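You operate a simulated robot arm through the tools that you are given. There is no shell and no other tool. Be economical: measure what you need, move in short steps, check, and stop when the job is done.

You run a simulated two-armed robot. Do the job below in one go: nothing can be reset, and whatever is moved stays where it is left.

JOB
Pick up the upturned can that says "12" from the top of the can layer with one hand, pass it to the other hand and put it on the blue pallet on the dispatch stand. Set down upright: upturned can.
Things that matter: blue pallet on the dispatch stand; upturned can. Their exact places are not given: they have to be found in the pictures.

It is judged by the outcome, as a careful person would: the job done as asked, and still so three seconds after it is handed in. It fails if anything else is knocked over, pushed out of place, dropped, spilled or broken.

ROBOT AND FRAMES
Two 7-joint arms with two-finger parallel grippers on one trunk, on a base that drives. Base frame: it is fixed to the floor where the robot stands at the start and does not move with it; the origin is under the middle of the robot, x ahead of it, y to its left, z up; the surface under the hand at the start is at about z = 78.7. Units: cm, degrees, N and s.
The left shoulder is at the start at [7, 17.7, 112], the right one opposite. With the tool pointing down near the work surface each hand reaches from about 28 to 72 cm from the robot's upright axis, wherever it stands, measured 20 degrees to its own side. Places, roughly: blue pallet on the dispatch stand [290, 60, 50]. Payload 3.43 kg a hand.
Tool frame (each hand has its own): the origin (TCP) lies between the finger pads and is the grasp point; the fingertips stand 3 cm ahead of it; z points along the fingers, y is the line along which they close. The gripper opens to 9.4 cm. The fingers are 2.8 cm wide and 1 cm thick; the gripper's body (5 by 9.6 cm) begins 5.5 cm behind the TCP.
Orientation is that of the tool frame in the base frame, as a unit quaternion [x, y, z, w]. With the fingers straight down and closing along the base's y, the tool's x points along the base's -x, its y along +y and its z along -z.

CONTROLS
- The arms move only by the tool play_rows. It takes "left_moves", "right_moves" or both (then of equal length, played together; a hand with none holds still); each is a list of rows, each an object of numbers (a shift or turn left out is 0, a gripper value left out holds the last): "dx", "dy", "dz": the shift along the base's x, y, z in cm; "wx", "wy", "wz": the turn, a rotation vector about the base's x, y, z in degrees. In form: [{"dx": .., "dy": .., "dz": .., "wx": .., "wy": .., "wz": ..}, ...]. A call has 1 to 20 rows; each row is the pose to reach, as a shift and turn from the pose commanded when the call began. "left_gripper" and "right_gripper" are, for a hand that has rows, the opening, from 0 (shut) to 1 (fully open), set as the call begins (left out, the last holds). Rows are played at 5 a second. More than 5 cm and 8.6 degrees between two rows, or a gripper value outside its range, and nothing of the call is played. Where a pose cannot be reached the arm comes as near as it can. A force on the tool above 40 N (or 10 N above the force at the start of the call, whichever is more), or a blocked arm, ends the call early, and 0.2 s more pass. Each finger travels about 15.3 cm/s and halts on what it meets, pressing with about 31 N; the grip force reading is that of the motor and also rises with nothing between the fingers. The clock runs only during rows and for 0.2 s after the last one: add rows that repeat a pose to give the fingers time. It gives the time, the measured TCP pose, the force on the tool (base axes), the opening and the grip force at its end, in the units of the frame above (readings bear some noise), with the torque about the TCP (base axes, N m) and any sound that the robot's microphone picked up.
- Cameras (640 x 400 px; columns grow to the right, rows downward): "scene" is now at [13.46, -2.32, 143.08]; the picture's right is [-0.26, -0.96, 0.00], its down [-0.63, 0.17, -0.76] and it looks along [0.73, -0.20, -0.65] (base axes); focal length 280 px, centre (320, 200). "left" rides on the left gripper at [7.6, -1.4, -10.2] in its tool frame; the picture's right is [0.18, 0.98, 0.00], its down [-0.75, 0.14, -0.64] and it looks along [-0.63, 0.12, 0.77] (tool axes); focal length 243 px, centre (320, 200). "right" rides on the right gripper at [7.6, 1.4, -10.3] in its tool frame; the picture's right is [-0.18, 0.98, 0.00], its down [-0.75, -0.14, -0.64] and it looks along [-0.63, -0.12, 0.77] (tool axes); focal length 243 px, centre (320, 200).
- grab_frame(camera): a new picture of that camera. The clock stands still meanwhile.
- slide_trunk(by): slides the trunk up (or, below 0, down) by that many cm; the arms and the scene camera ride with it, the base frame stays. It gives what a move gives, with no picture.
- drive_base(legs): drives the robot by 1 to 6 legs, each [ahead, turn to the left] in cm and degrees, along the robot's own axes; the way and the turn of a leg run together, so that a leg with both is an arc; at most 150 cm and 180 degrees a leg. The arms and the cameras ride along, it lands a little off, and it stops where it bumps. It gives what a move gives.
- aim_head(pan, tilt): turns the head with the scene camera to pan (to the left, within 86 degrees either way) and tilt (down, from -29 to 69), counted from straight ahead of the robot. It gives what a move gives.
- locate(camera, pixels): for up to 12 pixels [column, row] of the newest picture of that camera ("zoom" is the newest enlarged one), the place [x, y, z] in the base frame of the surface seen there, good to about 0.2 cm. The clock stands still meanwhile.
- inspect(camera, box): a new picture of the part [left, top, right, bottom] of that camera's present view, enlarged. The clock stands still meanwhile.
- job_done(): hands the job in; it is judged then, once.

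Keep the steps short. Do not move on a guess: measure, check each grasp and each placing, and mend mistakes. In all there are 80 turns and 62 pictures (those below and enlarged ones count). Leave the grippers open and the arms clear of the work at the hand-in unless told otherwise, and finish with a single line.

The tools are called after "Request:" as a command line: name --argument value ..., lists and objects as JSON in quotes. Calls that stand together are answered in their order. play_rows: Moves the arms, as the interface text tells. Its arguments: {"type":"object","properties":{"left_moves":{"type":"array","items":{"type":"object","properties":{"dx":{"type":"number"},"dy":{"type":"number"},"dz":{"type":"number"},"wx":{"type":"number"},"wy":{"type":"number"},"wz":{"type":"number"}}}},"left_gripper":{"type":"number"},"right_moves":{"type":"array","items":{"type":"object","properties":{"dx":{"type":"number"},"dy":{"type":"number"},"dz":{"type":"number"},"wx":{"type":"number"},"wy":{"type":"number"},"wz":{"type":"number"}}}},"right_gripper":{"type":"number"}},"required":[]} The other tools are called the same way: slide_trunk (by) slides the trunk up or down; drive_base (legs) drives the base; aim_head (pan, tilt) turns the head that bears the scene camera; grab_frame (camera) takes a picture; locate (camera, pixels) gives the place of the surface under pixels of a picture; inspect (camera, box) takes an enlarged picture of a part of a camera's view; job_done () hands the job in.

At the start:

```text
time: 0.0
left_tcp_pos: [56.25, 15.5, 105.42]
left_ee_rot: [0.001, 1.0, 0.0, 0.0]
left_contact_force: [0.2, -0.6, 0.2]
left_torque: [0.02, 0.0, 0.04]
left_opening: 9.41
left_gripper_force: 0.1
right_tcp_pos: [51.48, -31.5, 111.81]
right_ee_rot: [0.0, 1.0, 0.0, 0.0]
right_contact_force: [0.3, 0.6, -0.2]
right_torque: [0.01, 0.02, -0.04]
right_opening: 9.4
right_gripper_force: 0.1
trunk travel left (down, up): [-70.0, 14.0]
robot x, y, heading: [-0.19, 0.02, 0.1]
head pan, tilt: [-15.2, 40.5]
```

scene: 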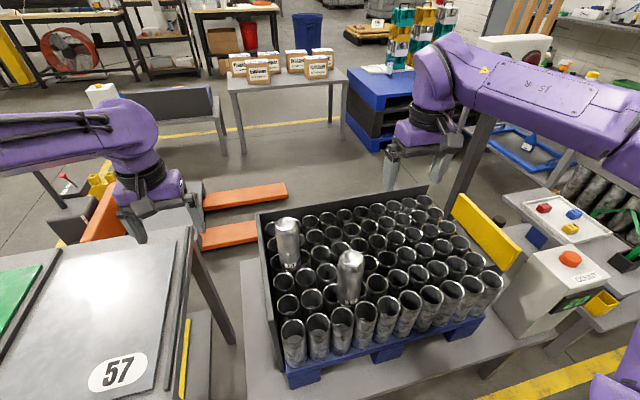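
right: 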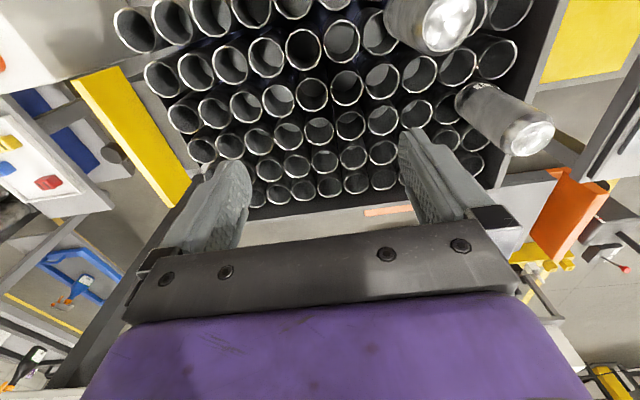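
left: 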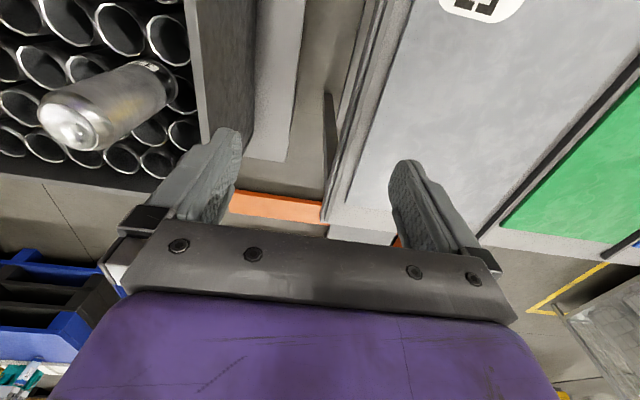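

Two upturned cans stand on the layer, at about (287,242) and (350,275). I'll enlarge both to read their labels.

Request:
inspect --camera "scene" --box '[250, 200, 400, 320]'

Request:
locate --camera "scene" --pixels '[[287, 224], [287, 245], [290, 266], [350, 257], [349, 280], [348, 300], [430, 195], [265, 215], [294, 325], [485, 280], [300, 218]]'

```text
3.33 times, centred on (325, 260) of scene
```

zoom: 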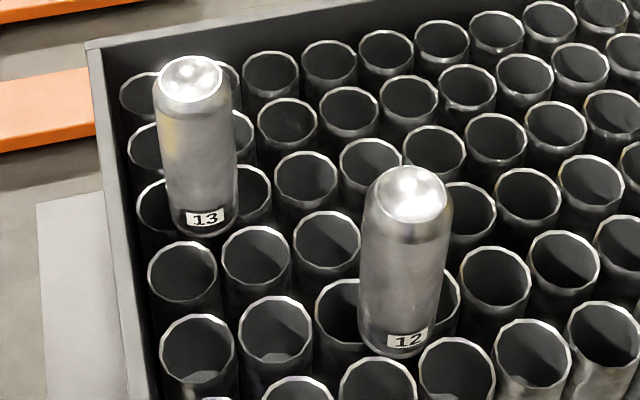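

```text
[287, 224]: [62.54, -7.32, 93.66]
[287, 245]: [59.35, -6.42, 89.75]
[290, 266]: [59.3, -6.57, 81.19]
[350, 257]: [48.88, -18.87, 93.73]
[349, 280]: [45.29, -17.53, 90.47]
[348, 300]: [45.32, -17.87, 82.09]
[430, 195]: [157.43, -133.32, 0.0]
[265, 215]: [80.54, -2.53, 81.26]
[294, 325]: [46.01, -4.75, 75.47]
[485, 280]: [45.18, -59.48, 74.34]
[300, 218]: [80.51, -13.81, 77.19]
```

The "12" can is the nearer one. I'll measure its outline in the zoom.

Request:
locate --camera "zoom" --pixels '[[408, 180], [385, 205], [435, 205], [408, 222], [363, 270], [445, 270], [403, 270], [405, 342], [402, 356], [372, 165], [340, 290], [460, 300]]'

Request:
aim_head --pan 20 --tilt 15

Request:
grab_frame --camera "scene"

```text
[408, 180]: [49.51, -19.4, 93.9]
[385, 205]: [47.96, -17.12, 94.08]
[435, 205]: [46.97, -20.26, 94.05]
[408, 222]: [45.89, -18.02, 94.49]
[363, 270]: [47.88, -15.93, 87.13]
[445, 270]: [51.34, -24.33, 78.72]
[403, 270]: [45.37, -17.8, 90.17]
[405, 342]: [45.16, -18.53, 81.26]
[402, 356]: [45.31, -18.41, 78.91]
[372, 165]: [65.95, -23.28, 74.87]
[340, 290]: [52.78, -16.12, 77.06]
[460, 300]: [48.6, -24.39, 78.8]
```

```text
time: 1.0
left_tcp_pos: [56.16, 15.32, 105.51]
left_ee_rot: [0.0, 1.0, 0.0, 0.0]
left_contact_force: [-0.5, 0.6, -0.3]
left_torque: [-0.02, 0.0, 0.0]
left_opening: 9.39
left_gripper_force: 0.1
right_tcp_pos: [51.5, -31.6, 111.77]
right_ee_rot: [0.0, 1.0, 0.0, 0.0]
right_contact_force: [0.5, -0.9, 0.1]
right_torque: [0.0, 0.03, 0.03]
right_opening: 9.39
right_gripper_force: 0.0
trunk travel left (down, up): [-70.0, 14.0]
robot x, y, heading: [0.11, -0.12, 0.0]
head pan, tilt: [20.0, 15.0]
```

```text
57 pictures are left
```

scene: 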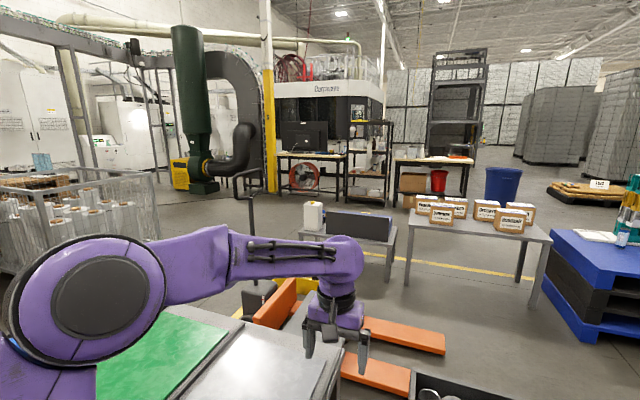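

The can is about 6.4 cm wide, its axis near (48.3, -18.8), spanning z 78.7 to 94.5. The direction of the dispatch stand falls near (360,215), so I'll enlarge there.

Request:
inspect --camera "scene" --box '[270, 170, 560, 350]'

Request:
locate --camera "scene" --pixels '[[312, 215], [345, 210], [385, 225], [388, 255], [362, 250], [330, 227], [310, 236], [420, 225], [410, 285], [390, 340], [410, 365], [540, 235]]'

```text
2.21 times, centred on (415, 260) of scene
```

zoom: 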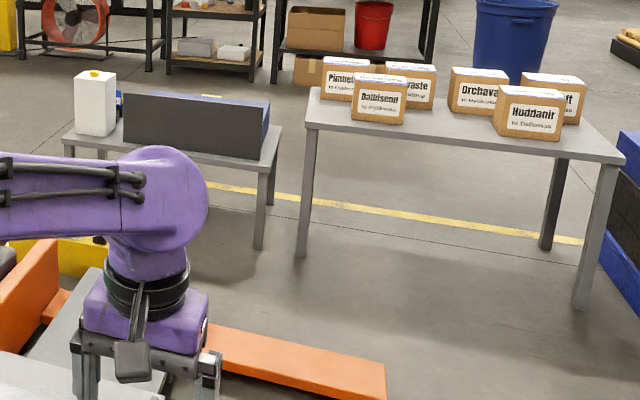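

```text
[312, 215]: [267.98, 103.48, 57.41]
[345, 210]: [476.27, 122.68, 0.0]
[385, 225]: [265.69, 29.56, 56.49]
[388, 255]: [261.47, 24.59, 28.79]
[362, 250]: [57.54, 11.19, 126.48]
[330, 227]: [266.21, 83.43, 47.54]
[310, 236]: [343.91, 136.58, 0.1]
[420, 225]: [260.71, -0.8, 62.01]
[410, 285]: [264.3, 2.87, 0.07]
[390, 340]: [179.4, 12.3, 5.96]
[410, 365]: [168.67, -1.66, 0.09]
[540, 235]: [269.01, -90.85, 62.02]
```

Can "12" will be gripped low from the side with the right hand, so the left hand can take it from above and set it down over the stand's wall. A level hand needs more room, so I'll back up 15 cm.

Request:
drive_base --legs '[[-15, 0]]'

Request:
aim_head --pan -15 --tilt 40

```text
time: 2.4
left_tcp_pos: [41.05, 15.54, 105.33]
left_ee_rot: [0.0, 1.0, 0.0, -0.001]
left_contact_force: [0.5, -0.2, -0.1]
left_torque: [0.02, 0.0, -0.01]
left_opening: 9.39
left_gripper_force: 0.0
right_tcp_pos: [36.2, -31.54, 111.77]
right_ee_rot: [0.0, 1.0, 0.0, -0.001]
right_contact_force: [-0.7, 0.5, 0.4]
right_torque: [0.01, -0.01, 0.0]
right_opening: 9.4
right_gripper_force: 0.0
trunk travel left (down, up): [-70.0, 14.0]
robot x, y, heading: [-15.3, -0.33, 0.0]
head pan, tilt: [20.0, 15.0]
```

```text
time: 3.4
left_tcp_pos: [41.1, 15.34, 105.35]
left_ee_rot: [0.0, 1.0, 0.0, 0.0]
left_contact_force: [0.5, 0.2, -0.3]
left_torque: [-0.01, -0.03, 0.02]
left_opening: 9.37
left_gripper_force: 0.1
right_tcp_pos: [36.34, -31.59, 111.72]
right_ee_rot: [0.0, 1.0, 0.0, -0.001]
right_contact_force: [0.0, -1.2, 0.2]
right_torque: [-0.01, 0.0, 0.01]
right_opening: 9.42
right_gripper_force: 0.1
trunk travel left (down, up): [-70.0, 14.0]
robot x, y, heading: [-15.28, -0.16, 0.1]
head pan, tilt: [-15.0, 40.0]
```

Backed up cleanly. Next I'll swing the right hand to point ahead, high above the cans, moving forward a little.

Request:
play_rows --right_moves '[{"dx": 1, "wy": -8}, {"dx": 2, "wy": -16}, {"dx": 3, "wy": -24}, {"dx": 4, "wy": -32}, {"dx": 5, "wy": -40}, {"dx": 6, "wy": -48}, {"dx": 7, "wy": -56}, {"dx": 8, "wy": -64}, {"dx": 9, "wy": -72}, {"dx": 10, "wy": -80}, {"dx": 10, "wy": -86}, {"dx": 10, "wy": -86}]' --right_gripper 1

Request:
grab_frame --camera "scene"

Request:
grab_frame --camera "right"

```text
time: 6.0
left_tcp_pos: [40.86, 15.53, 105.34]
left_ee_rot: [0.0, 1.0, -0.001, 0.0]
left_contact_force: [0.7, -0.4, 0.1]
left_torque: [-0.02, 0.0, 0.02]
left_opening: 9.41
left_gripper_force: 0.1
right_tcp_pos: [58.98, -45.68, 114.66]
right_ee_rot: [-0.033, 0.738, 0.017, 0.673]
right_contact_force: [-0.6, -0.8, 0.1]
right_torque: [-0.01, -0.01, 0.02]
right_opening: 9.4
right_gripper_force: 0.0
right hand out of reach, approached as far as the arm can: row 5, 6, 7, 8, 9, 10, 11, 12
trunk travel left (down, up): [-70.0, 14.0]
robot x, y, heading: [-15.35, -0.13, 0.1]
head pan, tilt: [-15.0, 40.0]
```

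```text
55 pictures are left
```

scene: 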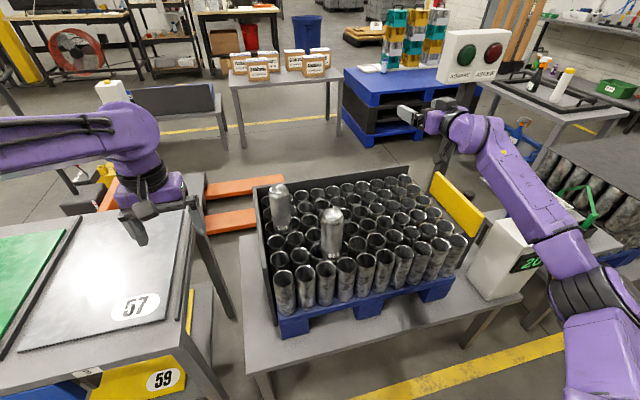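

```text
54 pictures are left
```

right: 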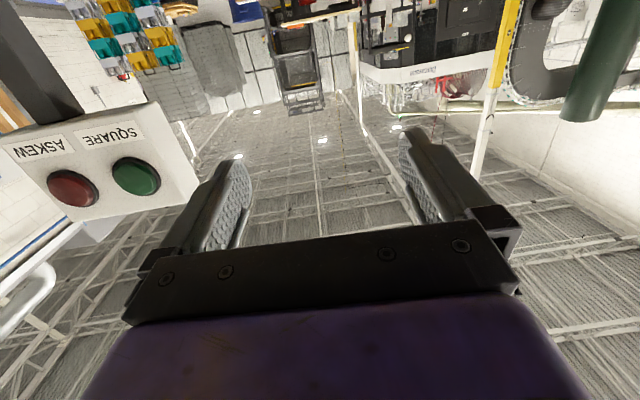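

The hand points ahead but the arm is cramped: it was pushed out to x 59. A sign post stands ahead of it. I'll back up another 15 cm to get room.

Request:
drive_base --legs '[[-15, 0]]'

Request:
play_rows --right_moves '[{"dx": 0, "dy": 3, "dz": 0}, {"dx": 0, "dy": 6, "dz": 0}, {"dx": 0, "dy": 9, "dz": 0}, {"dx": 0, "dy": 9, "dz": 0}]'

```text
time: 7.4
left_tcp_pos: [26.04, 15.55, 105.38]
left_ee_rot: [0.0, 1.0, 0.0, -0.001]
left_contact_force: [-0.9, -0.6, -0.3]
left_torque: [0.01, 0.03, -0.03]
left_opening: 9.41
left_gripper_force: 0.0
right_tcp_pos: [44.14, -45.64, 114.63]
right_ee_rot: [-0.035, 0.739, 0.019, 0.673]
right_contact_force: [-0.5, 1.0, 0.0]
right_torque: [0.0, 0.01, 0.01]
right_opening: 9.39
right_gripper_force: 0.0
trunk travel left (down, up): [-70.0, 14.0]
robot x, y, heading: [-30.38, 0.15, 0.2]
head pan, tilt: [-15.0, 40.0]
```

```text
time: 8.4
left_tcp_pos: [26.07, 15.43, 105.35]
left_ee_rot: [-0.001, 1.0, 0.0, 0.001]
left_contact_force: [0.3, -0.4, 0.7]
left_torque: [-0.01, -0.01, 0.03]
left_opening: 9.39
left_gripper_force: 0.0
right_tcp_pos: [48.49, -40.38, 115.67]
right_ee_rot: [-0.038, 0.739, 0.021, 0.673]
right_contact_force: [0.7, 0.3, 0.3]
right_torque: [-0.02, 0.0, -0.01]
right_opening: 9.41
right_gripper_force: 0.1
right hand out of reach, approached as far as the arm can: row 1, 2, 3, 4
trunk travel left (down, up): [-70.0, 14.0]
robot x, y, heading: [-30.31, 0.26, 0.0]
head pan, tilt: [-15.0, 40.0]
```

Still being pushed outward. I'll check which commanded pose the arm is holding by moving forward and down a little, well above the cans (top at 94.5).

Request:
play_rows --right_moves '[{"dx": 3, "dz": -2}, {"dx": 6, "dz": -4}, {"dx": 8, "dz": -6}, {"dx": 8, "dz": -8}, {"dx": 8, "dz": -8}]'

```text
time: 9.6
left_tcp_pos: [26.1, 15.55, 105.34]
left_ee_rot: [-0.001, 1.0, 0.0, 0.0]
left_contact_force: [-0.2, 0.5, 0.0]
left_torque: [0.01, 0.0, -0.02]
left_opening: 9.4
left_gripper_force: 0.0
right_tcp_pos: [56.21, -39.33, 107.2]
right_ee_rot: [-0.035, 0.738, 0.019, 0.674]
right_contact_force: [-0.2, -0.3, -0.4]
right_torque: [0.0, 0.02, -0.01]
right_opening: 9.4
right_gripper_force: 0.1
right hand out of reach, approached as far as the arm can: row 3, 4, 5
trunk travel left (down, up): [-70.0, 14.0]
robot x, y, heading: [-30.13, 0.07, 0.1]
head pan, tilt: [-15.0, 40.0]
```

Commands count from the reached pose. The forearm comes in from the right, so I'll turn the hand 30° to the left, which suits a round can, and draw it back toward a pre-grasp spot, staying high.

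Request:
play_rows --right_moves '[{"dx": -2, "dy": 2, "wz": 8}, {"dx": -4, "dy": 4, "wz": 16}, {"dx": -7, "dy": 6, "wz": 24}, {"dx": -10, "dy": 9, "wz": 31}, {"dx": -13, "dy": 12, "wz": 31}, {"dx": -16, "dy": 14, "wz": 31}, {"dx": -16, "dy": 14, "wz": 31}]'

Request:
grab_frame --camera "scene"

```text
time: 11.2
left_tcp_pos: [26.07, 15.58, 105.36]
left_ee_rot: [0.0, 1.0, 0.001, 0.0]
left_contact_force: [-0.7, 0.5, -0.5]
left_torque: [0.04, 0.03, 0.01]
left_opening: 9.41
left_gripper_force: 0.1
right_tcp_pos: [40.11, -25.39, 107.05]
right_ee_rot: [-0.229, 0.702, 0.199, 0.644]
right_contact_force: [0.5, -1.0, 0.0]
right_torque: [0.03, -0.01, 0.02]
right_opening: 9.41
right_gripper_force: 0.1
trunk travel left (down, up): [-70.0, 14.0]
robot x, y, heading: [-30.04, 0.05, 0.2]
head pan, tilt: [-15.0, 40.0]
```

```text
53 pictures are left
```

scene: 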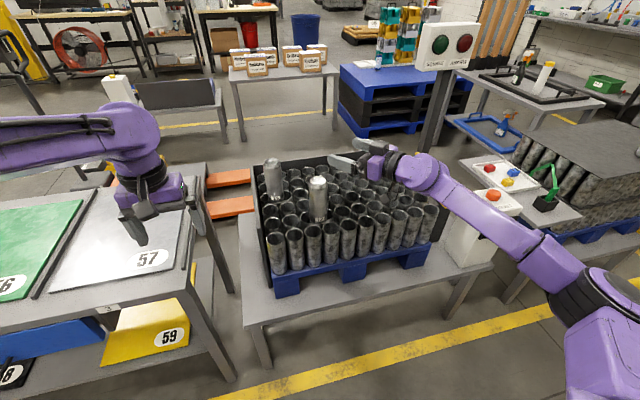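

The pose is now fully reachable, with the tool pointing along [0.81, 0.57, -0.09]. I'll re-measure the can in this view.

Request:
inspect --camera "scene" --box '[250, 140, 410, 240]'

Request:
locate --camera "scene" --pixels '[[318, 179], [318, 184], [318, 200], [312, 200], [324, 200], [317, 216], [400, 210], [440, 205], [280, 275], [355, 290], [430, 270]]'

```text
4.00 times, centred on (330, 190) of scene
```

zoom: 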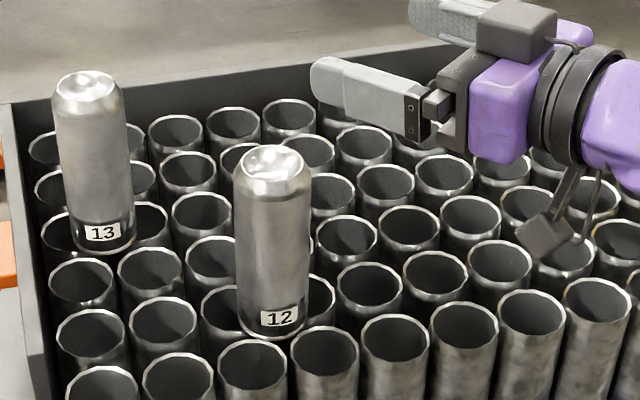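

```text
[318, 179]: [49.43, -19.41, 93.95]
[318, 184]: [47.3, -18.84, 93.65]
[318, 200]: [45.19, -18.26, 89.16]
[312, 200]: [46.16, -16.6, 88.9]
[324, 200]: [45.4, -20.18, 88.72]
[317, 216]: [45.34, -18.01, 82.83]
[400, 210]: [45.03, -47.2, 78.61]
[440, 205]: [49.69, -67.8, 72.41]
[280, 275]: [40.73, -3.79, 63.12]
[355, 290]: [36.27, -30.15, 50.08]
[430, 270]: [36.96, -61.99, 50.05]
```

A camera body hangs below the gripper at zoom (545,230) and would hit the rims with a level hand. Tilting the hand 15° more downward lifts it clear. From the outline, the can axis is at (48.3, -19.0). I'll tilt here first.

Request:
play_rows --right_moves '[{"wx": -4.3, "wy": 6.1}, {"wx": -8.6, "wy": 12.3}, {"wx": -8.6, "wy": 12.3, "dz": -4}, {"wx": -8.6, "wy": 12.3, "dz": -7}, {"wx": -8.6, "wy": 12.3, "dz": -7}]'

```text
time: 12.4
left_tcp_pos: [25.94, 15.54, 105.41]
left_ee_rot: [-0.001, 1.0, -0.001, 0.0]
left_contact_force: [-0.1, 0.7, 0.7]
left_torque: [-0.01, -0.01, -0.01]
left_opening: 9.4
left_gripper_force: 0.0
right_tcp_pos: [40.14, -25.34, 100.22]
right_ee_rot: [-0.256, 0.78, 0.169, 0.545]
right_contact_force: [0.2, -0.4, -0.2]
right_torque: [-0.01, -0.01, 0.02]
right_opening: 9.4
right_gripper_force: 0.1
trunk travel left (down, up): [-70.0, 14.0]
robot x, y, heading: [-29.79, -0.15, 0.1]
head pan, tilt: [-15.0, 40.0]
```

Tilt reads as planned (tool [0.76, 0.54, -0.35]). Descending to the pre-grasp point in line with the can.

Request:
play_rows --right_moves '[{"dx": 0.1, "dy": 0.3, "dz": -4}, {"dx": 0.2, "dy": 0.6, "dz": -8}, {"dx": 0.2, "dy": 0.7, "dz": -10.6}, {"dx": 0.2, "dy": 0.7, "dz": -10.6}]'

Request:
inspect --camera "scene" --box '[250, 140, 410, 240]'

Request:
grab_frame --camera "right"

```text
time: 13.4
left_tcp_pos: [25.93, 15.41, 105.48]
left_ee_rot: [-0.001, 1.0, 0.0, 0.0]
left_contact_force: [0.3, 0.3, -0.4]
left_torque: [0.03, -0.01, 0.02]
left_opening: 9.4
left_gripper_force: 0.1
right_tcp_pos: [40.41, -24.56, 89.35]
right_ee_rot: [-0.255, 0.78, 0.168, 0.546]
right_contact_force: [0.3, -0.3, -0.3]
right_torque: [0.0, -0.05, 0.03]
right_opening: 9.38
right_gripper_force: 0.1
trunk travel left (down, up): [-70.0, 14.0]
robot x, y, heading: [-29.84, 0.24, 0.1]
head pan, tilt: [-15.0, 40.0]
```

```text
4.00 times, centred on (330, 190) of scene
```

zoom: 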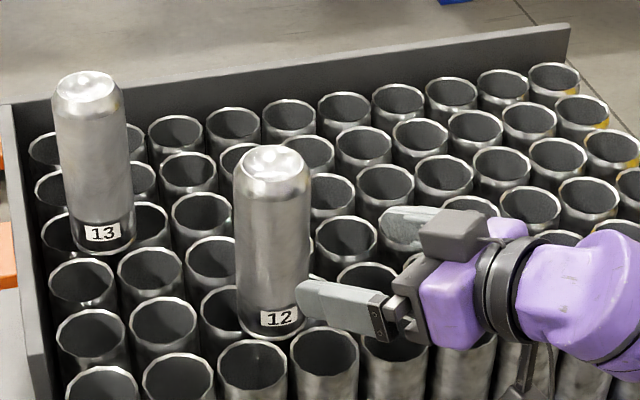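

```text
50 pictures are left
```

right: 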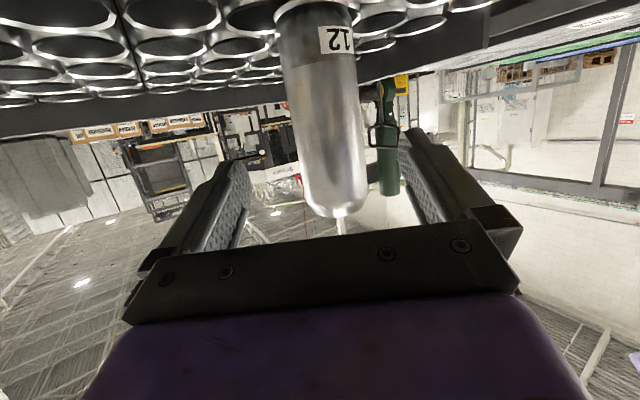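

The can sits centred between the fingers (cols 285–368, gap about 250–400). Advancing along the tool line in short rows, fingers open.

Request:
play_rows --right_moves '[{"dx": 1.5, "dy": 1.05, "dz": -0.65}, {"dx": 3, "dy": 2.1, "dz": -1.3}, {"dx": 4.5, "dy": 3.15, "dz": -1.95}, {"dx": 6, "dy": 4.2, "dz": -2.6}, {"dx": 7, "dy": 4.9, "dz": -3}, {"dx": 7, "dy": 4.9, "dz": -3}]'

Request:
inspect --camera "scene" --box '[250, 140, 410, 240]'

Request:
grab_frame --camera "right"

```text
time: 14.8
left_tcp_pos: [25.95, 15.54, 105.45]
left_ee_rot: [-0.001, 1.0, -0.001, 0.0]
left_contact_force: [0.8, -0.1, 0.1]
left_torque: [0.02, 0.01, 0.02]
left_opening: 9.39
left_gripper_force: 0.1
right_tcp_pos: [47.54, -19.64, 86.51]
right_ee_rot: [-0.255, 0.78, 0.169, 0.546]
right_contact_force: [-0.8, 0.3, -0.3]
right_torque: [-0.01, 0.03, 0.0]
right_opening: 9.38
right_gripper_force: 0.0
trunk travel left (down, up): [-70.0, 14.0]
robot x, y, heading: [-30.36, -0.0, -0.2]
head pan, tilt: [-15.0, 40.0]
```

```text
4.00 times, centred on (330, 190) of scene
```

zoom: 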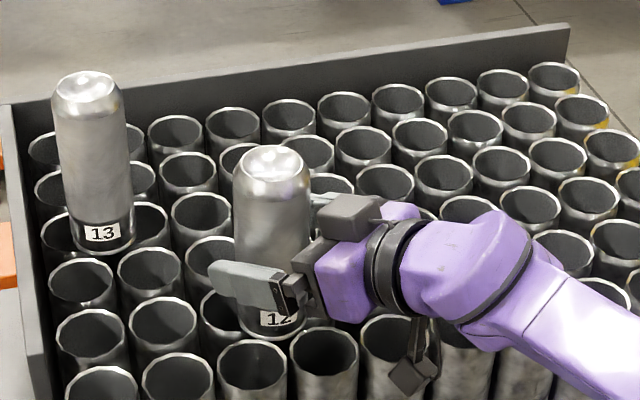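

```text
48 pictures are left
```

right: 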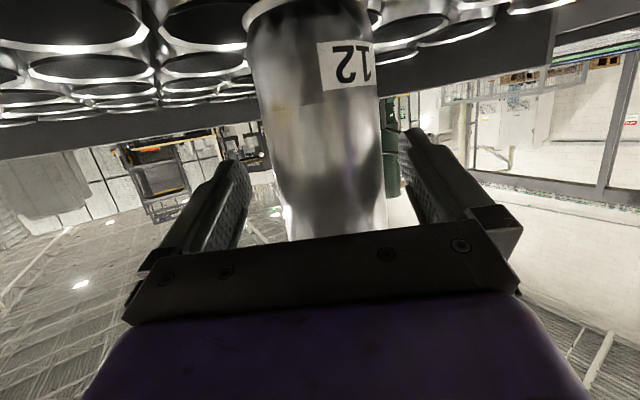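

The can is between the pads with no contact. Closing the right hand, holding still for the fingers.

Request:
play_rows --right_moves '[{"dx": 0}, {"dx": 0}, {"dx": 0}, {"dx": 0}]' --right_gripper 0

```text
time: 15.8
left_tcp_pos: [25.97, 15.52, 105.35]
left_ee_rot: [-0.001, 1.0, 0.0, 0.0]
left_contact_force: [-0.2, -0.5, 0.4]
left_torque: [0.01, 0.0, 0.01]
left_opening: 9.39
left_gripper_force: 0.1
right_tcp_pos: [47.52, -19.65, 86.56]
right_ee_rot: [-0.256, 0.779, 0.169, 0.546]
right_contact_force: [-0.9, -0.6, 0.6]
right_torque: [0.02, 0.02, 0.02]
right_opening: 5.96
right_gripper_force: 30.4
trunk travel left (down, up): [-70.0, 14.0]
robot x, y, heading: [-29.8, 0.13, 0.1]
head pan, tilt: [-15.0, 40.0]
```

Gripped at 5.96 cm and 30 N. Lifting straight up 16 cm.

Request:
play_rows --right_moves '[{"dz": 1}, {"dz": 3}, {"dz": 6}, {"dz": 10}, {"dz": 14}, {"dz": 16}, {"dz": 16}]'

Request:
grab_frame --camera "scene"

```text
time: 17.4
left_tcp_pos: [26.06, 15.66, 105.47]
left_ee_rot: [-0.001, 1.0, -0.001, 0.0]
left_contact_force: [0.3, 0.1, 1.0]
left_torque: [0.02, -0.02, -0.01]
left_opening: 9.39
left_gripper_force: 0.1
right_tcp_pos: [47.35, -19.82, 102.53]
right_ee_rot: [-0.256, 0.78, 0.168, 0.545]
right_contact_force: [-0.1, 0.3, -0.8]
right_torque: [0.0, 0.01, -0.03]
right_opening: 5.94
right_gripper_force: 30.7
trunk travel left (down, up): [-70.0, 14.0]
robot x, y, heading: [-30.67, 0.29, 0.1]
head pan, tilt: [-15.0, 40.0]
```

```text
47 pictures are left
```

scene: 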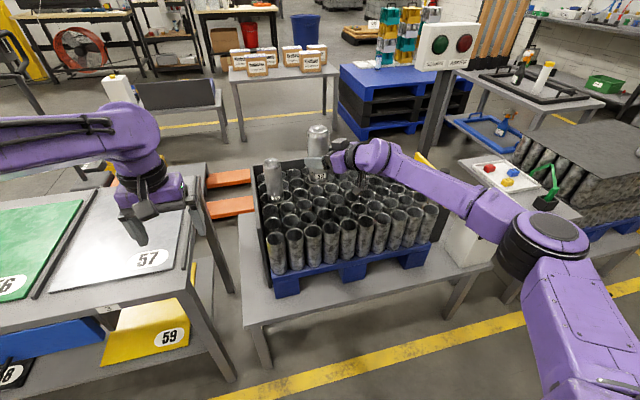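

The can is up, upright and steady. Now I'll bring it back and toward the middle for the pass, in front of the layer, to about (36, -3).

Request:
play_rows --right_moves '[{"dx": -2, "dy": 2.5}, {"dx": -4, "dy": 5}, {"dx": -6, "dy": 7.5}, {"dx": -8, "dy": 10}, {"dx": -10, "dy": 12.5}, {"dx": -11, "dy": 14.5}, {"dx": -12, "dy": 16}, {"dx": -12, "dy": 16}]'

Request:
grab_frame --camera "scene"

```text
time: 19.2
left_tcp_pos: [26.08, 15.53, 105.43]
left_ee_rot: [-0.001, 1.0, 0.0, 0.0]
left_contact_force: [0.6, 0.2, 0.2]
left_torque: [0.04, 0.02, 0.03]
left_opening: 9.41
left_gripper_force: 0.1
right_tcp_pos: [35.42, -3.69, 102.64]
right_ee_rot: [-0.255, 0.78, 0.168, 0.546]
right_contact_force: [-0.2, -0.1, -0.3]
right_torque: [-0.01, 0.01, -0.02]
right_opening: 5.94
right_gripper_force: 30.7
trunk travel left (down, up): [-70.0, 14.0]
robot x, y, heading: [-30.23, 0.06, 0.3]
head pan, tilt: [-15.0, 40.0]
```

```text
46 pictures are left
```

scene: 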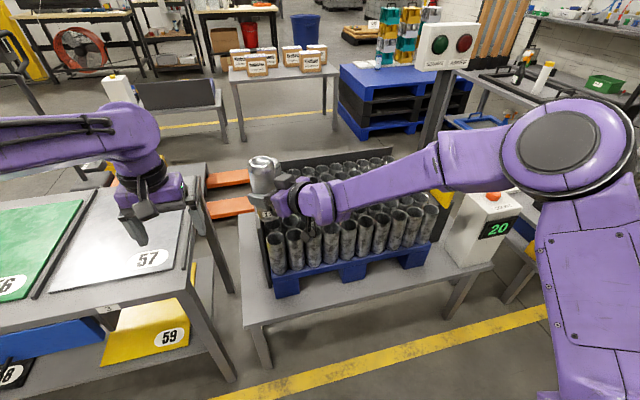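

Good. Measuring the can's top for the left hand, and raising the left hand 15 cm above it.

Request:
inspect --camera "scene" --box '[210, 130, 370, 230]'

Request:
locate --camera "scene" --pixels '[[263, 158], [263, 163], [253, 175], [262, 175], [272, 173], [262, 185]]'

Request:
play_rows --left_moves '[{"dz": 4}, {"dz": 8}, {"dz": 12}, {"dz": 15}, {"dz": 15}]' --left_gripper 1

```text
4.00 times, centred on (290, 180) of scene
```

zoom: 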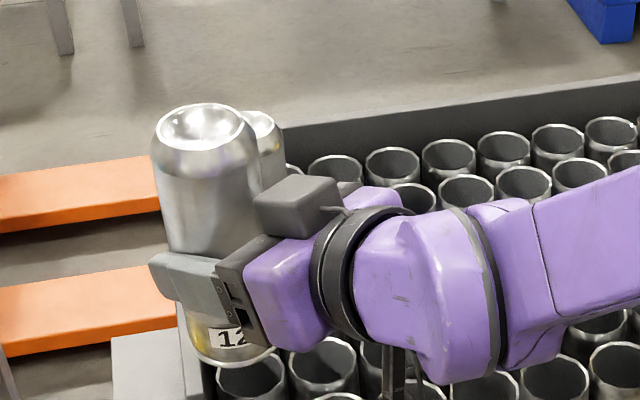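

```text
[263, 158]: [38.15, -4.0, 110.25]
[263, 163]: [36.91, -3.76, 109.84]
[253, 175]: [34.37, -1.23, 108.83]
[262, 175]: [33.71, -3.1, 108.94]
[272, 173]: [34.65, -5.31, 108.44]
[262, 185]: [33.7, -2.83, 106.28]
```

```text
time: 20.4
left_tcp_pos: [26.08, 15.56, 120.48]
left_ee_rot: [-0.001, 1.0, 0.001, -0.001]
left_contact_force: [0.5, 0.5, 0.7]
left_torque: [-0.01, -0.01, -0.01]
left_opening: 9.41
left_gripper_force: 0.1
right_tcp_pos: [35.4, -3.75, 102.6]
right_ee_rot: [-0.255, 0.781, 0.168, 0.545]
right_contact_force: [0.2, -0.3, 1.2]
right_torque: [0.02, -0.03, 0.0]
right_opening: 5.93
right_gripper_force: 31.2
trunk travel left (down, up): [-70.0, 14.0]
robot x, y, heading: [-29.94, 0.1, 0.1]
head pan, tilt: [-15.0, 40.0]
```

The can axis is at (36.6, -3.1), top at 110.3. I'll move the left hand above it at z 120 and turn it 35° so its fingers close on the same line as the right ones, clear of the right knuckles.

Request:
play_rows --left_moves '[{"dx": 2, "dy": -3, "wz": 7}, {"dx": 4, "dy": -6, "wz": 14}, {"dx": 6, "dy": -9, "wz": 21}, {"dx": 8, "dy": -12, "wz": 28}, {"dx": 9.5, "dy": -15, "wz": 35}, {"dx": 10.5, "dy": -18.65, "wz": 35}, {"dx": 10.5, "dy": -18.65, "wz": 35}]'

Request:
grab_frame --camera "left"

Request:
grab_frame --camera "scene"

```text
time: 22.0
left_tcp_pos: [30.07, 1.16, 116.8]
left_ee_rot: [-0.303, 0.953, 0.001, 0.0]
left_contact_force: [-0.1, -0.7, -0.3]
left_torque: [0.04, 0.0, 0.01]
left_opening: 9.4
left_gripper_force: 0.1
left hand out of reach, approached as far as the arm can: row 3, 4, 5, 6, 7
right_tcp_pos: [35.49, -3.91, 102.6]
right_ee_rot: [-0.255, 0.78, 0.17, 0.545]
right_contact_force: [0.1, -1.0, -0.1]
right_torque: [0.03, 0.0, 0.0]
right_opening: 5.93
right_gripper_force: 30.9
trunk travel left (down, up): [-70.0, 14.0]
robot x, y, heading: [-30.0, -0.2, 0.1]
head pan, tilt: [-15.0, 40.0]
```

```text
44 pictures are left
```

left: 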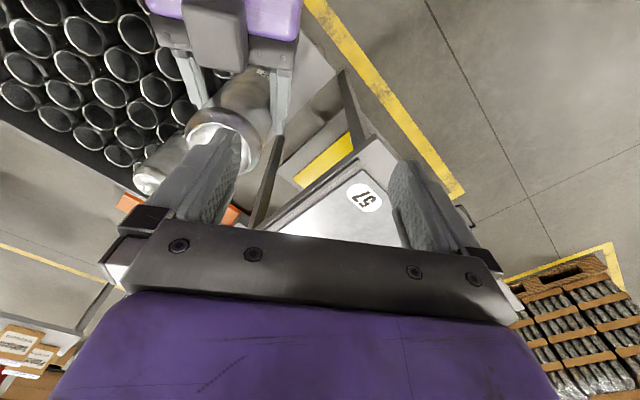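

```text
43 pictures are left
```

scene: 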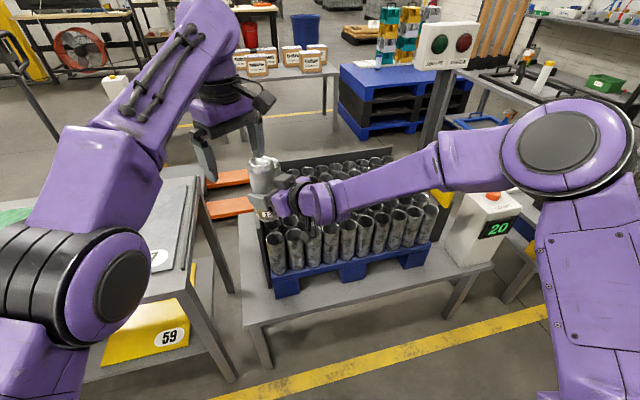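

The left arm runs out of reach at that height (z sagged to 116.8, still clear of the can). I'll have the right hand lower the can 12 cm and bring it nearer. It's in front of the layer, so nothing is below it.

Request:
play_rows --right_moves '[{"dz": -3}, {"dz": -6, "dx": -1, "dy": 1}, {"dz": -9, "dx": -2, "dy": 2.5}, {"dz": -11, "dx": -3, "dy": 4}, {"dz": -12, "dx": -4, "dy": 5}, {"dz": -12, "dx": -4, "dy": 5}]'

Request:
grab_frame --camera "scene"

```text
time: 23.4
left_tcp_pos: [30.03, 1.37, 116.56]
left_ee_rot: [-0.301, 0.954, 0.001, 0.0]
left_contact_force: [0.6, -0.1, 0.4]
left_torque: [0.06, -0.06, -0.02]
left_opening: 9.42
left_gripper_force: 0.0
right_tcp_pos: [33.13, -4.64, 90.56]
right_ee_rot: [-0.256, 0.78, 0.17, 0.546]
right_contact_force: [0.4, -0.6, -0.7]
right_torque: [-0.01, 0.02, 0.04]
right_opening: 5.91
right_gripper_force: 30.6
right hand out of reach, approached as far as the arm can: row 3, 4, 5, 6
trunk travel left (down, up): [-70.0, 14.0]
robot x, y, heading: [-30.05, -0.18, 0.3]
head pan, tilt: [-15.0, 40.0]
```

```text
42 pictures are left
```

scene: 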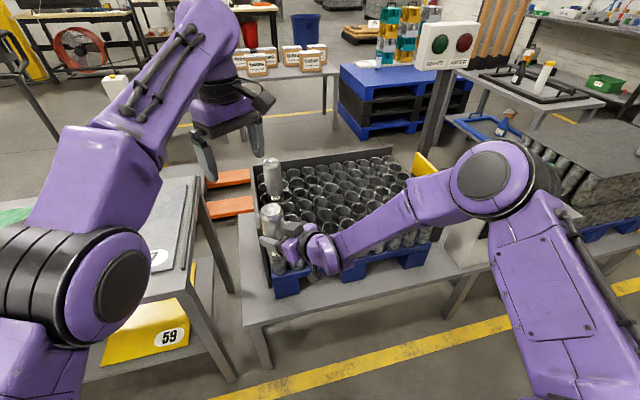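

The can is now at about (34.2, -4), top at 98.3. The right arm is cramped close in but has room to the left, which also suits the left arm. I'll shift the can 11 cm to the left.

Request:
play_rows --right_moves '[{"dy": 3}, {"dy": 6}, {"dy": 9}, {"dy": 11}, {"dy": 11}]'

Request:
inspect --camera "scene" --box '[170, 130, 330, 290]'

```text
time: 24.6
left_tcp_pos: [30.07, 1.55, 116.65]
left_ee_rot: [-0.301, 0.953, 0.0, 0.0]
left_contact_force: [0.6, -0.7, -0.4]
left_torque: [0.0, 0.03, 0.02]
left_opening: 9.41
left_gripper_force: 0.1
right_tcp_pos: [35.72, -0.82, 90.5]
right_ee_rot: [-0.255, 0.779, 0.169, 0.547]
right_contact_force: [-0.5, -0.1, -0.9]
right_torque: [0.05, -0.01, -0.01]
right_opening: 5.92
right_gripper_force: 31.2
right hand out of reach, approached as far as the arm can: row 1, 2, 3, 4, 5
trunk travel left (down, up): [-70.0, 14.0]
robot x, y, heading: [-30.36, -0.1, 0.2]
head pan, tilt: [-15.0, 40.0]
```

```text
2.50 times, centred on (250, 210) of scene
```

zoom: 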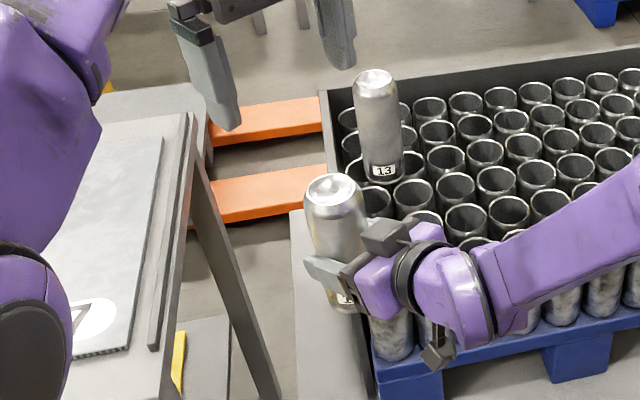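

The right wrist limits this. I'll yaw the right hand 24° further left, which should free it, while moving the can nearer the left arm.

Request:
play_rows --right_moves '[{"wz": 8}, {"wz": 16}, {"wz": 24}, {"wz": 24, "dx": -2, "dy": 3}, {"wz": 24, "dx": -4, "dy": 6}, {"wz": 24, "dx": -5, "dy": 8}, {"wz": 24, "dx": -5, "dy": 8}]'

Request:
grab_frame --camera "scene"

```text
time: 26.2
left_tcp_pos: [30.06, 1.23, 116.68]
left_ee_rot: [-0.302, 0.953, 0.001, 0.001]
left_contact_force: [0.4, 0.5, -0.4]
left_torque: [0.01, 0.02, 0.01]
left_opening: 9.41
left_gripper_force: 0.0
right_tcp_pos: [30.93, 6.99, 90.59]
right_ee_rot: [-0.411, 0.71, 0.279, 0.499]
right_contact_force: [-0.6, 0.4, -0.5]
right_torque: [0.01, -0.01, 0.01]
right_opening: 5.87
right_gripper_force: 30.7
right hand out of reach, approached as far as the arm can: row 2, 3
trunk travel left (down, up): [-70.0, 14.0]
robot x, y, heading: [-30.11, 0.23, 0.1]
head pan, tilt: [-15.0, 40.0]
```

```text
40 pictures are left
```

scene: 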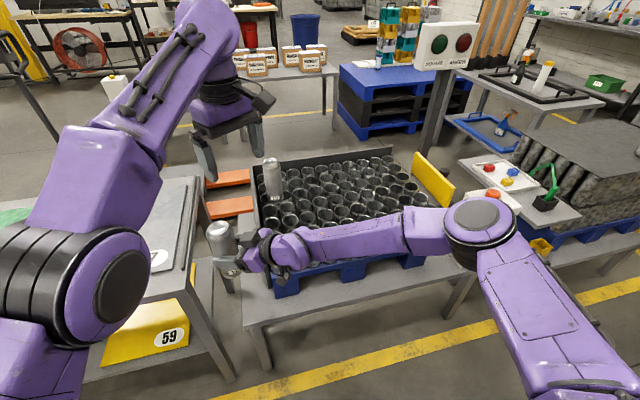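

Reached. The right tool now points along yaw 59°. Measuring the can again.

Request:
inspect --camera "scene" --box '[170, 190, 330, 290]'

Request:
locate --camera "zoom" --pixels '[[196, 143], [200, 160], [150, 170], [200, 180], [248, 175], [160, 210], [210, 220], [220, 325]]'

```text
4.00 times, centred on (250, 240) of scene
```

zoom: 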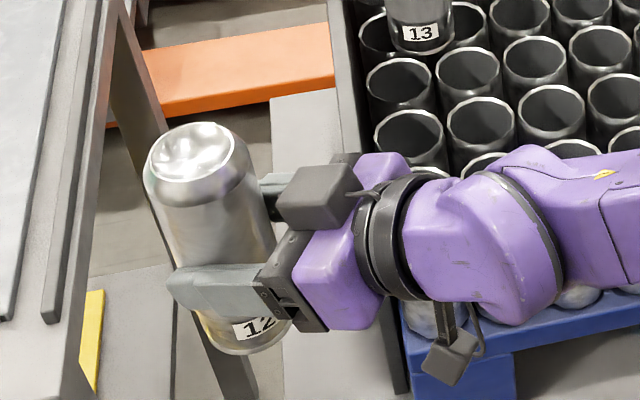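

```text
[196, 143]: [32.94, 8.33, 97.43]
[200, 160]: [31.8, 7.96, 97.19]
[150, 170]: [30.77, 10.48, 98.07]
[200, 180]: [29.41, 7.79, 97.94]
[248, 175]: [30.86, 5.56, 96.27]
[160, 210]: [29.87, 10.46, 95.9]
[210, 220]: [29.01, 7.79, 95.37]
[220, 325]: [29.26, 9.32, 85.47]
```

The can axis fits (31.85, 8.25), top about 98.2. Moving the left hand above it (z 109), yawed to match at 59°.

Request:
play_rows --left_moves '[{"dx": 0.5, "dy": 2, "dz": -1, "wz": 8}, {"dx": 1, "dy": 4, "dz": -3, "wz": 16}, {"dx": 1.8, "dy": 6, "dz": -5, "wz": 24}, {"dx": 1.8, "dy": 6.95, "dz": -7.7, "wz": 24}, {"dx": 1.8, "dy": 6.95, "dz": -7.7, "wz": 24}]'

Request:
grab_frame --camera "left"

Request:
inspect --camera "scene" --box '[130, 130, 330, 290]'

```text
time: 27.4
left_tcp_pos: [31.67, 8.35, 109.07]
left_ee_rot: [-0.493, 0.87, 0.0, 0.001]
left_contact_force: [-0.2, 0.5, 0.2]
left_torque: [-0.02, 0.0, 0.02]
left_opening: 9.39
left_gripper_force: 0.0
right_tcp_pos: [30.87, 7.21, 90.38]
right_ee_rot: [-0.412, 0.709, 0.279, 0.499]
right_contact_force: [-0.1, 0.5, -0.1]
right_torque: [-0.02, 0.02, -0.02]
right_opening: 5.86
right_gripper_force: 31.5
trunk travel left (down, up): [-70.0, 14.0]
robot x, y, heading: [-29.94, -0.31, 0.2]
head pan, tilt: [-15.0, 40.0]
```

```text
38 pictures are left
```

left: 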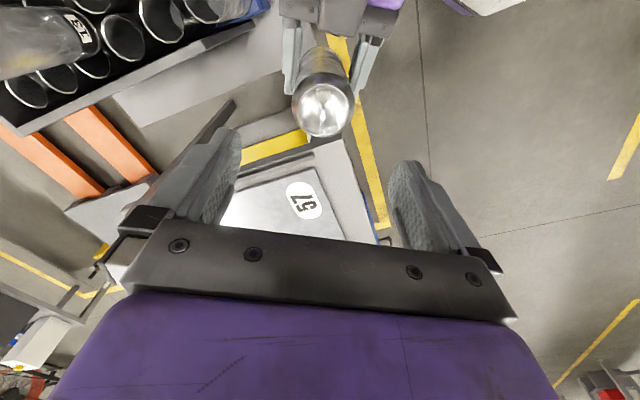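

```text
2.50 times, centred on (230, 210) of scene
```

zoom: 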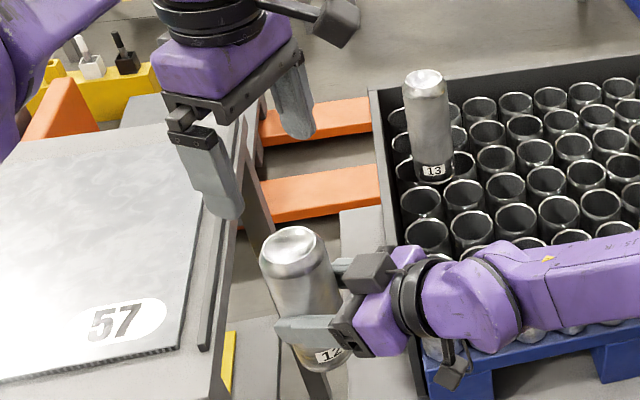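

The left view shows the can's top at (322,108); if centred I expect (320,113), so the alignment is good. Descending to z 96.8.

Request:
play_rows --left_moves '[{"dz": -3}, {"dz": -6}, {"dz": -9}, {"dz": -11}, {"dz": -12.2}, {"dz": -12.2}]'

Request:
grab_frame --camera "left"

Request:
inspect --camera "scene" --box '[130, 130, 330, 290]'

```text
time: 28.8
left_tcp_pos: [31.79, 8.4, 96.89]
left_ee_rot: [-0.493, 0.87, 0.0, 0.0]
left_contact_force: [0.3, -0.2, 0.0]
left_torque: [0.0, 0.03, -0.03]
left_opening: 9.41
left_gripper_force: 0.0
right_tcp_pos: [30.85, 7.17, 90.49]
right_ee_rot: [-0.412, 0.71, 0.278, 0.499]
right_contact_force: [-0.1, 0.0, 0.0]
right_torque: [-0.02, 0.01, 0.02]
right_opening: 5.84
right_gripper_force: 30.7
trunk travel left (down, up): [-70.0, 14.0]
robot x, y, heading: [-30.26, -0.13, 0.1]
head pan, tilt: [-15.0, 40.0]
```

```text
36 pictures are left
```

left: 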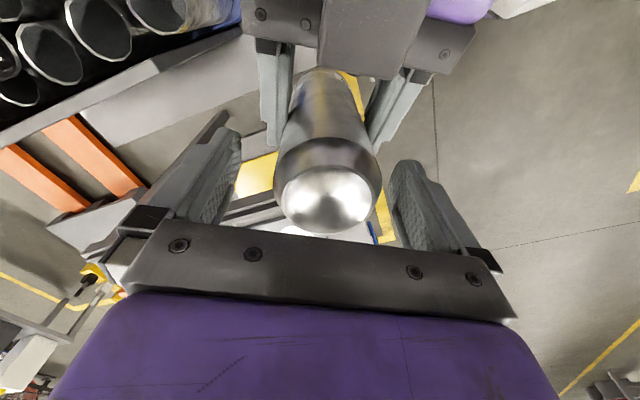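

```text
2.50 times, centred on (230, 210) of scene
```

zoom: 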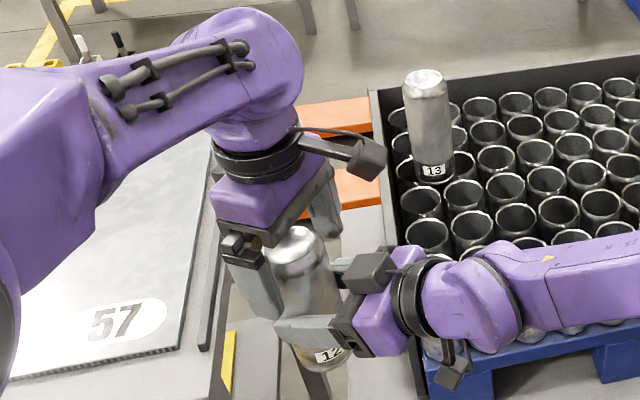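

The can's top is centred between the left pads. Closing the left hand while the right one holds.

Request:
play_rows --left_moves '[{"dz": 0}, {"dz": 0}, {"dz": 0}, {"dz": 0}]' --left_gripper 0

```text
time: 29.8
left_tcp_pos: [31.89, 8.4, 96.79]
left_ee_rot: [-0.493, 0.87, 0.002, -0.001]
left_contact_force: [-24.3, 11.1, 5.5]
left_torque: [-0.03, 0.41, 0.01]
left_opening: 5.66
left_gripper_force: 31.3
right_tcp_pos: [30.93, 7.13, 90.51]
right_ee_rot: [-0.41, 0.711, 0.277, 0.5]
right_contact_force: [24.5, -11.6, -5.2]
right_torque: [0.67, 1.13, -0.43]
right_opening: 5.84
right_gripper_force: 30.9
trunk travel left (down, up): [-70.0, 14.0]
robot x, y, heading: [-30.12, -0.01, -0.0]
head pan, tilt: [-15.0, 40.0]
```

Left grips at 5.66 cm and 31 N; both hands share a small sideways strain. Opening the right hand to release, then I'll back it off along its axis.

Request:
play_rows --right_moves '[{"dz": 0}, {"dz": 0}, {"dz": 0}, {"dz": 0}]' --right_gripper 1

Request:
inspect --camera "scene" --box '[170, 190, 330, 290]'

```text
time: 30.8
left_tcp_pos: [31.79, 8.31, 96.86]
left_ee_rot: [-0.493, 0.87, -0.001, 0.0]
left_contact_force: [-0.8, 0.3, -0.8]
left_torque: [-0.02, 0.0, 0.02]
left_opening: 5.68
left_gripper_force: 31.0
right_tcp_pos: [30.74, 7.26, 90.56]
right_ee_rot: [-0.412, 0.709, 0.279, 0.5]
right_contact_force: [-0.2, -0.8, -0.4]
right_torque: [-0.01, 0.02, 0.02]
right_opening: 9.39
right_gripper_force: 0.3
trunk travel left (down, up): [-70.0, 14.0]
robot x, y, heading: [-30.34, -0.18, 0.1]
head pan, tilt: [-15.0, 40.0]
```

```text
4.00 times, centred on (250, 240) of scene
```

zoom: 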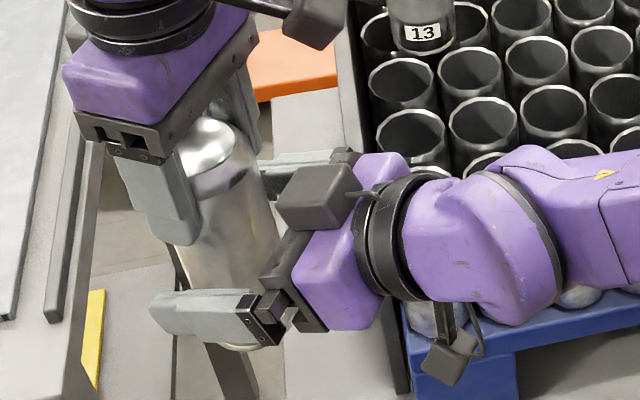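

Left holds alone, forces near zero. The right arm is cramped for backing out, so I'll slide the can out of the open right fingers with the left hand: up 3, then along the right hand's pointing direction.

Request:
play_rows --left_moves '[{"dz": 1.5}, {"dz": 3}, {"dx": 1, "dy": 1.7, "dz": 4}, {"dx": 2, "dy": 3.4, "dz": 5}, {"dx": 3, "dy": 5.2, "dz": 6}, {"dx": 4, "dy": 7, "dz": 7}, {"dx": 4.5, "dy": 9, "dz": 8}, {"dx": 4.5, "dy": 9, "dz": 8}]'

Request:
grab_frame --camera "scene"

```text
time: 32.6
left_tcp_pos: [36.41, 17.41, 104.88]
left_ee_rot: [-0.492, 0.87, 0.0, 0.0]
left_contact_force: [-1.0, 0.6, 0.2]
left_torque: [-0.01, 0.0, -0.01]
left_opening: 5.66
left_gripper_force: 30.6
right_tcp_pos: [30.73, 7.17, 90.46]
right_ee_rot: [-0.412, 0.71, 0.278, 0.499]
right_contact_force: [-0.3, 0.5, 0.2]
right_torque: [0.01, 0.04, -0.01]
right_opening: 9.42
right_gripper_force: 0.1
trunk travel left (down, up): [-70.0, 14.0]
robot x, y, heading: [-30.1, -0.1, 0.1]
head pan, tilt: [-15.0, 40.0]
```

```text
33 pictures are left
```

scene: 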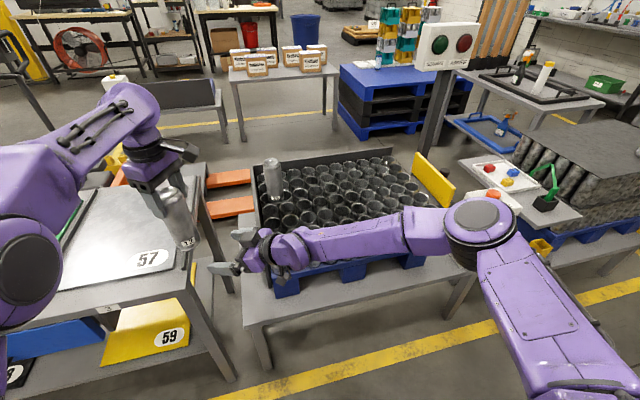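

The can is clear and held by the left hand. Now I'll raise the right hand, move it aside and unwind its yaw.

Request:
play_rows --right_moves '[{"dz": 4}, {"dz": 8, "dy": -2, "dx": 1}, {"dz": 12, "dy": -5, "dx": 2, "wz": -7}, {"dz": 15, "dy": -8, "dx": 3, "wz": -15}, {"dz": 18, "dy": -11, "dx": 4, "wz": -22}, {"dz": 20, "dy": -14, "dx": 5, "wz": -29}, {"dz": 22, "dy": -18, "dx": 6, "wz": -29}, {"dz": 22, "dy": -22, "dx": 7, "wz": -29}, {"dz": 22, "dy": -26, "dx": 8, "wz": -29}, {"dz": 22, "dy": -30, "dx": 9, "wz": -29}, {"dz": 22, "dy": -30, "dx": 9, "wz": -29}]'

```text
refused: row 3 steps farther than a row can; nothing moved
```

Request:
play_rows --right_moves '[{"dz": 4}, {"dz": 8, "dy": -1, "dx": 1}, {"dz": 11, "dy": -4, "dx": 2, "wz": -6}, {"dz": 14, "dy": -7, "dx": 3, "wz": -12}, {"dz": 17, "dy": -10, "dx": 4, "wz": -18}, {"dz": 20, "dy": -13, "dx": 5, "wz": -24}, {"dz": 22, "dy": -17, "dx": 6, "wz": -29}, {"dz": 22, "dy": -21, "dx": 7, "wz": -29}, {"dz": 22, "dy": -25, "dx": 8, "wz": -29}, {"dz": 22, "dy": -29, "dx": 9, "wz": -29}, {"dz": 22, "dy": -29, "dx": 9, "wz": -29}]'

```text
time: 35.0
left_tcp_pos: [36.41, 17.46, 104.88]
left_ee_rot: [-0.493, 0.87, 0.001, 0.0]
left_contact_force: [0.2, 0.0, 0.0]
left_torque: [0.02, -0.01, 0.02]
left_opening: 5.68
left_gripper_force: 30.7
right_tcp_pos: [39.87, -21.79, 112.45]
right_ee_rot: [-0.222, 0.79, 0.145, 0.552]
right_contact_force: [0.3, 1.3, -0.5]
right_torque: [0.02, -0.01, -0.02]
right_opening: 9.38
right_gripper_force: 0.1
trunk travel left (down, up): [-70.0, 14.0]
robot x, y, heading: [-30.12, 0.02, 0.1]
head pan, tilt: [-15.0, 40.0]
```

Now pitch the right hand down, and unyaw the left hand to its natural pose at the same time.

Request:
play_rows --right_moves '[{"wx": -3.9, "wy": 6.7}, {"wx": -7.8, "wy": 13.4}, {"wx": -11.7, "wy": 20.1}, {"wx": -15.6, "wy": 26.8}, {"wx": -19.5, "wy": 33.5, "dy": -2}, {"wx": -23.4, "wy": 40.2, "dy": -4}, {"wx": -27.3, "wy": 46.9, "dy": -6}, {"wx": -31.2, "wy": 53.6, "dy": -8}, {"wx": -35, "wy": 60.5, "dy": -10}, {"wx": -35, "wy": 60.5, "dy": -10}]' --left_moves '[{"wz": -6}, {"wz": -12}, {"wz": -18}, {"wz": -24}, {"wz": -30}, {"wz": -36}, {"wz": -42}, {"wz": -48}, {"wz": -54}, {"wz": -58}]'

Request:
aim_head --pan 45 --tilt 25

Request:
grab_frame --camera "scene"

```text
time: 37.2
left_tcp_pos: [36.45, 17.41, 104.62]
left_ee_rot: [-0.008, 1.0, 0.0, -0.001]
left_contact_force: [0.0, 0.5, 0.3]
left_torque: [0.01, 0.04, -0.01]
left_opening: 5.65
left_gripper_force: 31.2
right_tcp_pos: [36.69, -29.27, 111.35]
right_ee_rot: [-0.268, 0.963, 0.002, -0.003]
right_contact_force: [-0.2, 0.0, 0.6]
right_torque: [0.01, -0.01, 0.0]
right_opening: 9.37
right_gripper_force: 0.0
right hand out of reach, approached as far as the arm can: row 8, 9, 10
trunk travel left (down, up): [-70.0, 14.0]
robot x, y, heading: [-30.2, -0.05, -0.0]
head pan, tilt: [-15.0, 40.0]
```

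```text
time: 38.5
left_tcp_pos: [36.26, 17.35, 104.83]
left_ee_rot: [-0.01, 1.0, 0.0, 0.0]
left_contact_force: [0.1, 0.4, -0.5]
left_torque: [-0.02, -0.04, 0.03]
left_opening: 5.64
left_gripper_force: 30.9
right_tcp_pos: [36.47, -29.32, 111.41]
right_ee_rot: [-0.269, 0.963, 0.001, -0.002]
right_contact_force: [-0.5, 0.3, -0.5]
right_torque: [-0.01, -0.04, 0.01]
right_opening: 9.38
right_gripper_force: 0.1
trunk travel left (down, up): [-70.0, 14.0]
robot x, y, heading: [-30.28, 0.18, 0.0]
head pan, tilt: [45.0, 25.0]
```

```text
32 pictures are left
```

scene: 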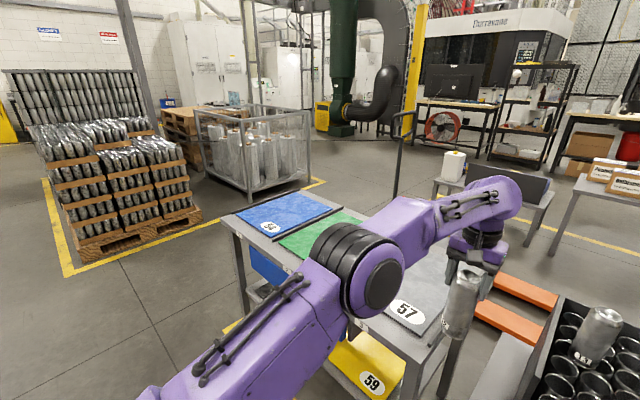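

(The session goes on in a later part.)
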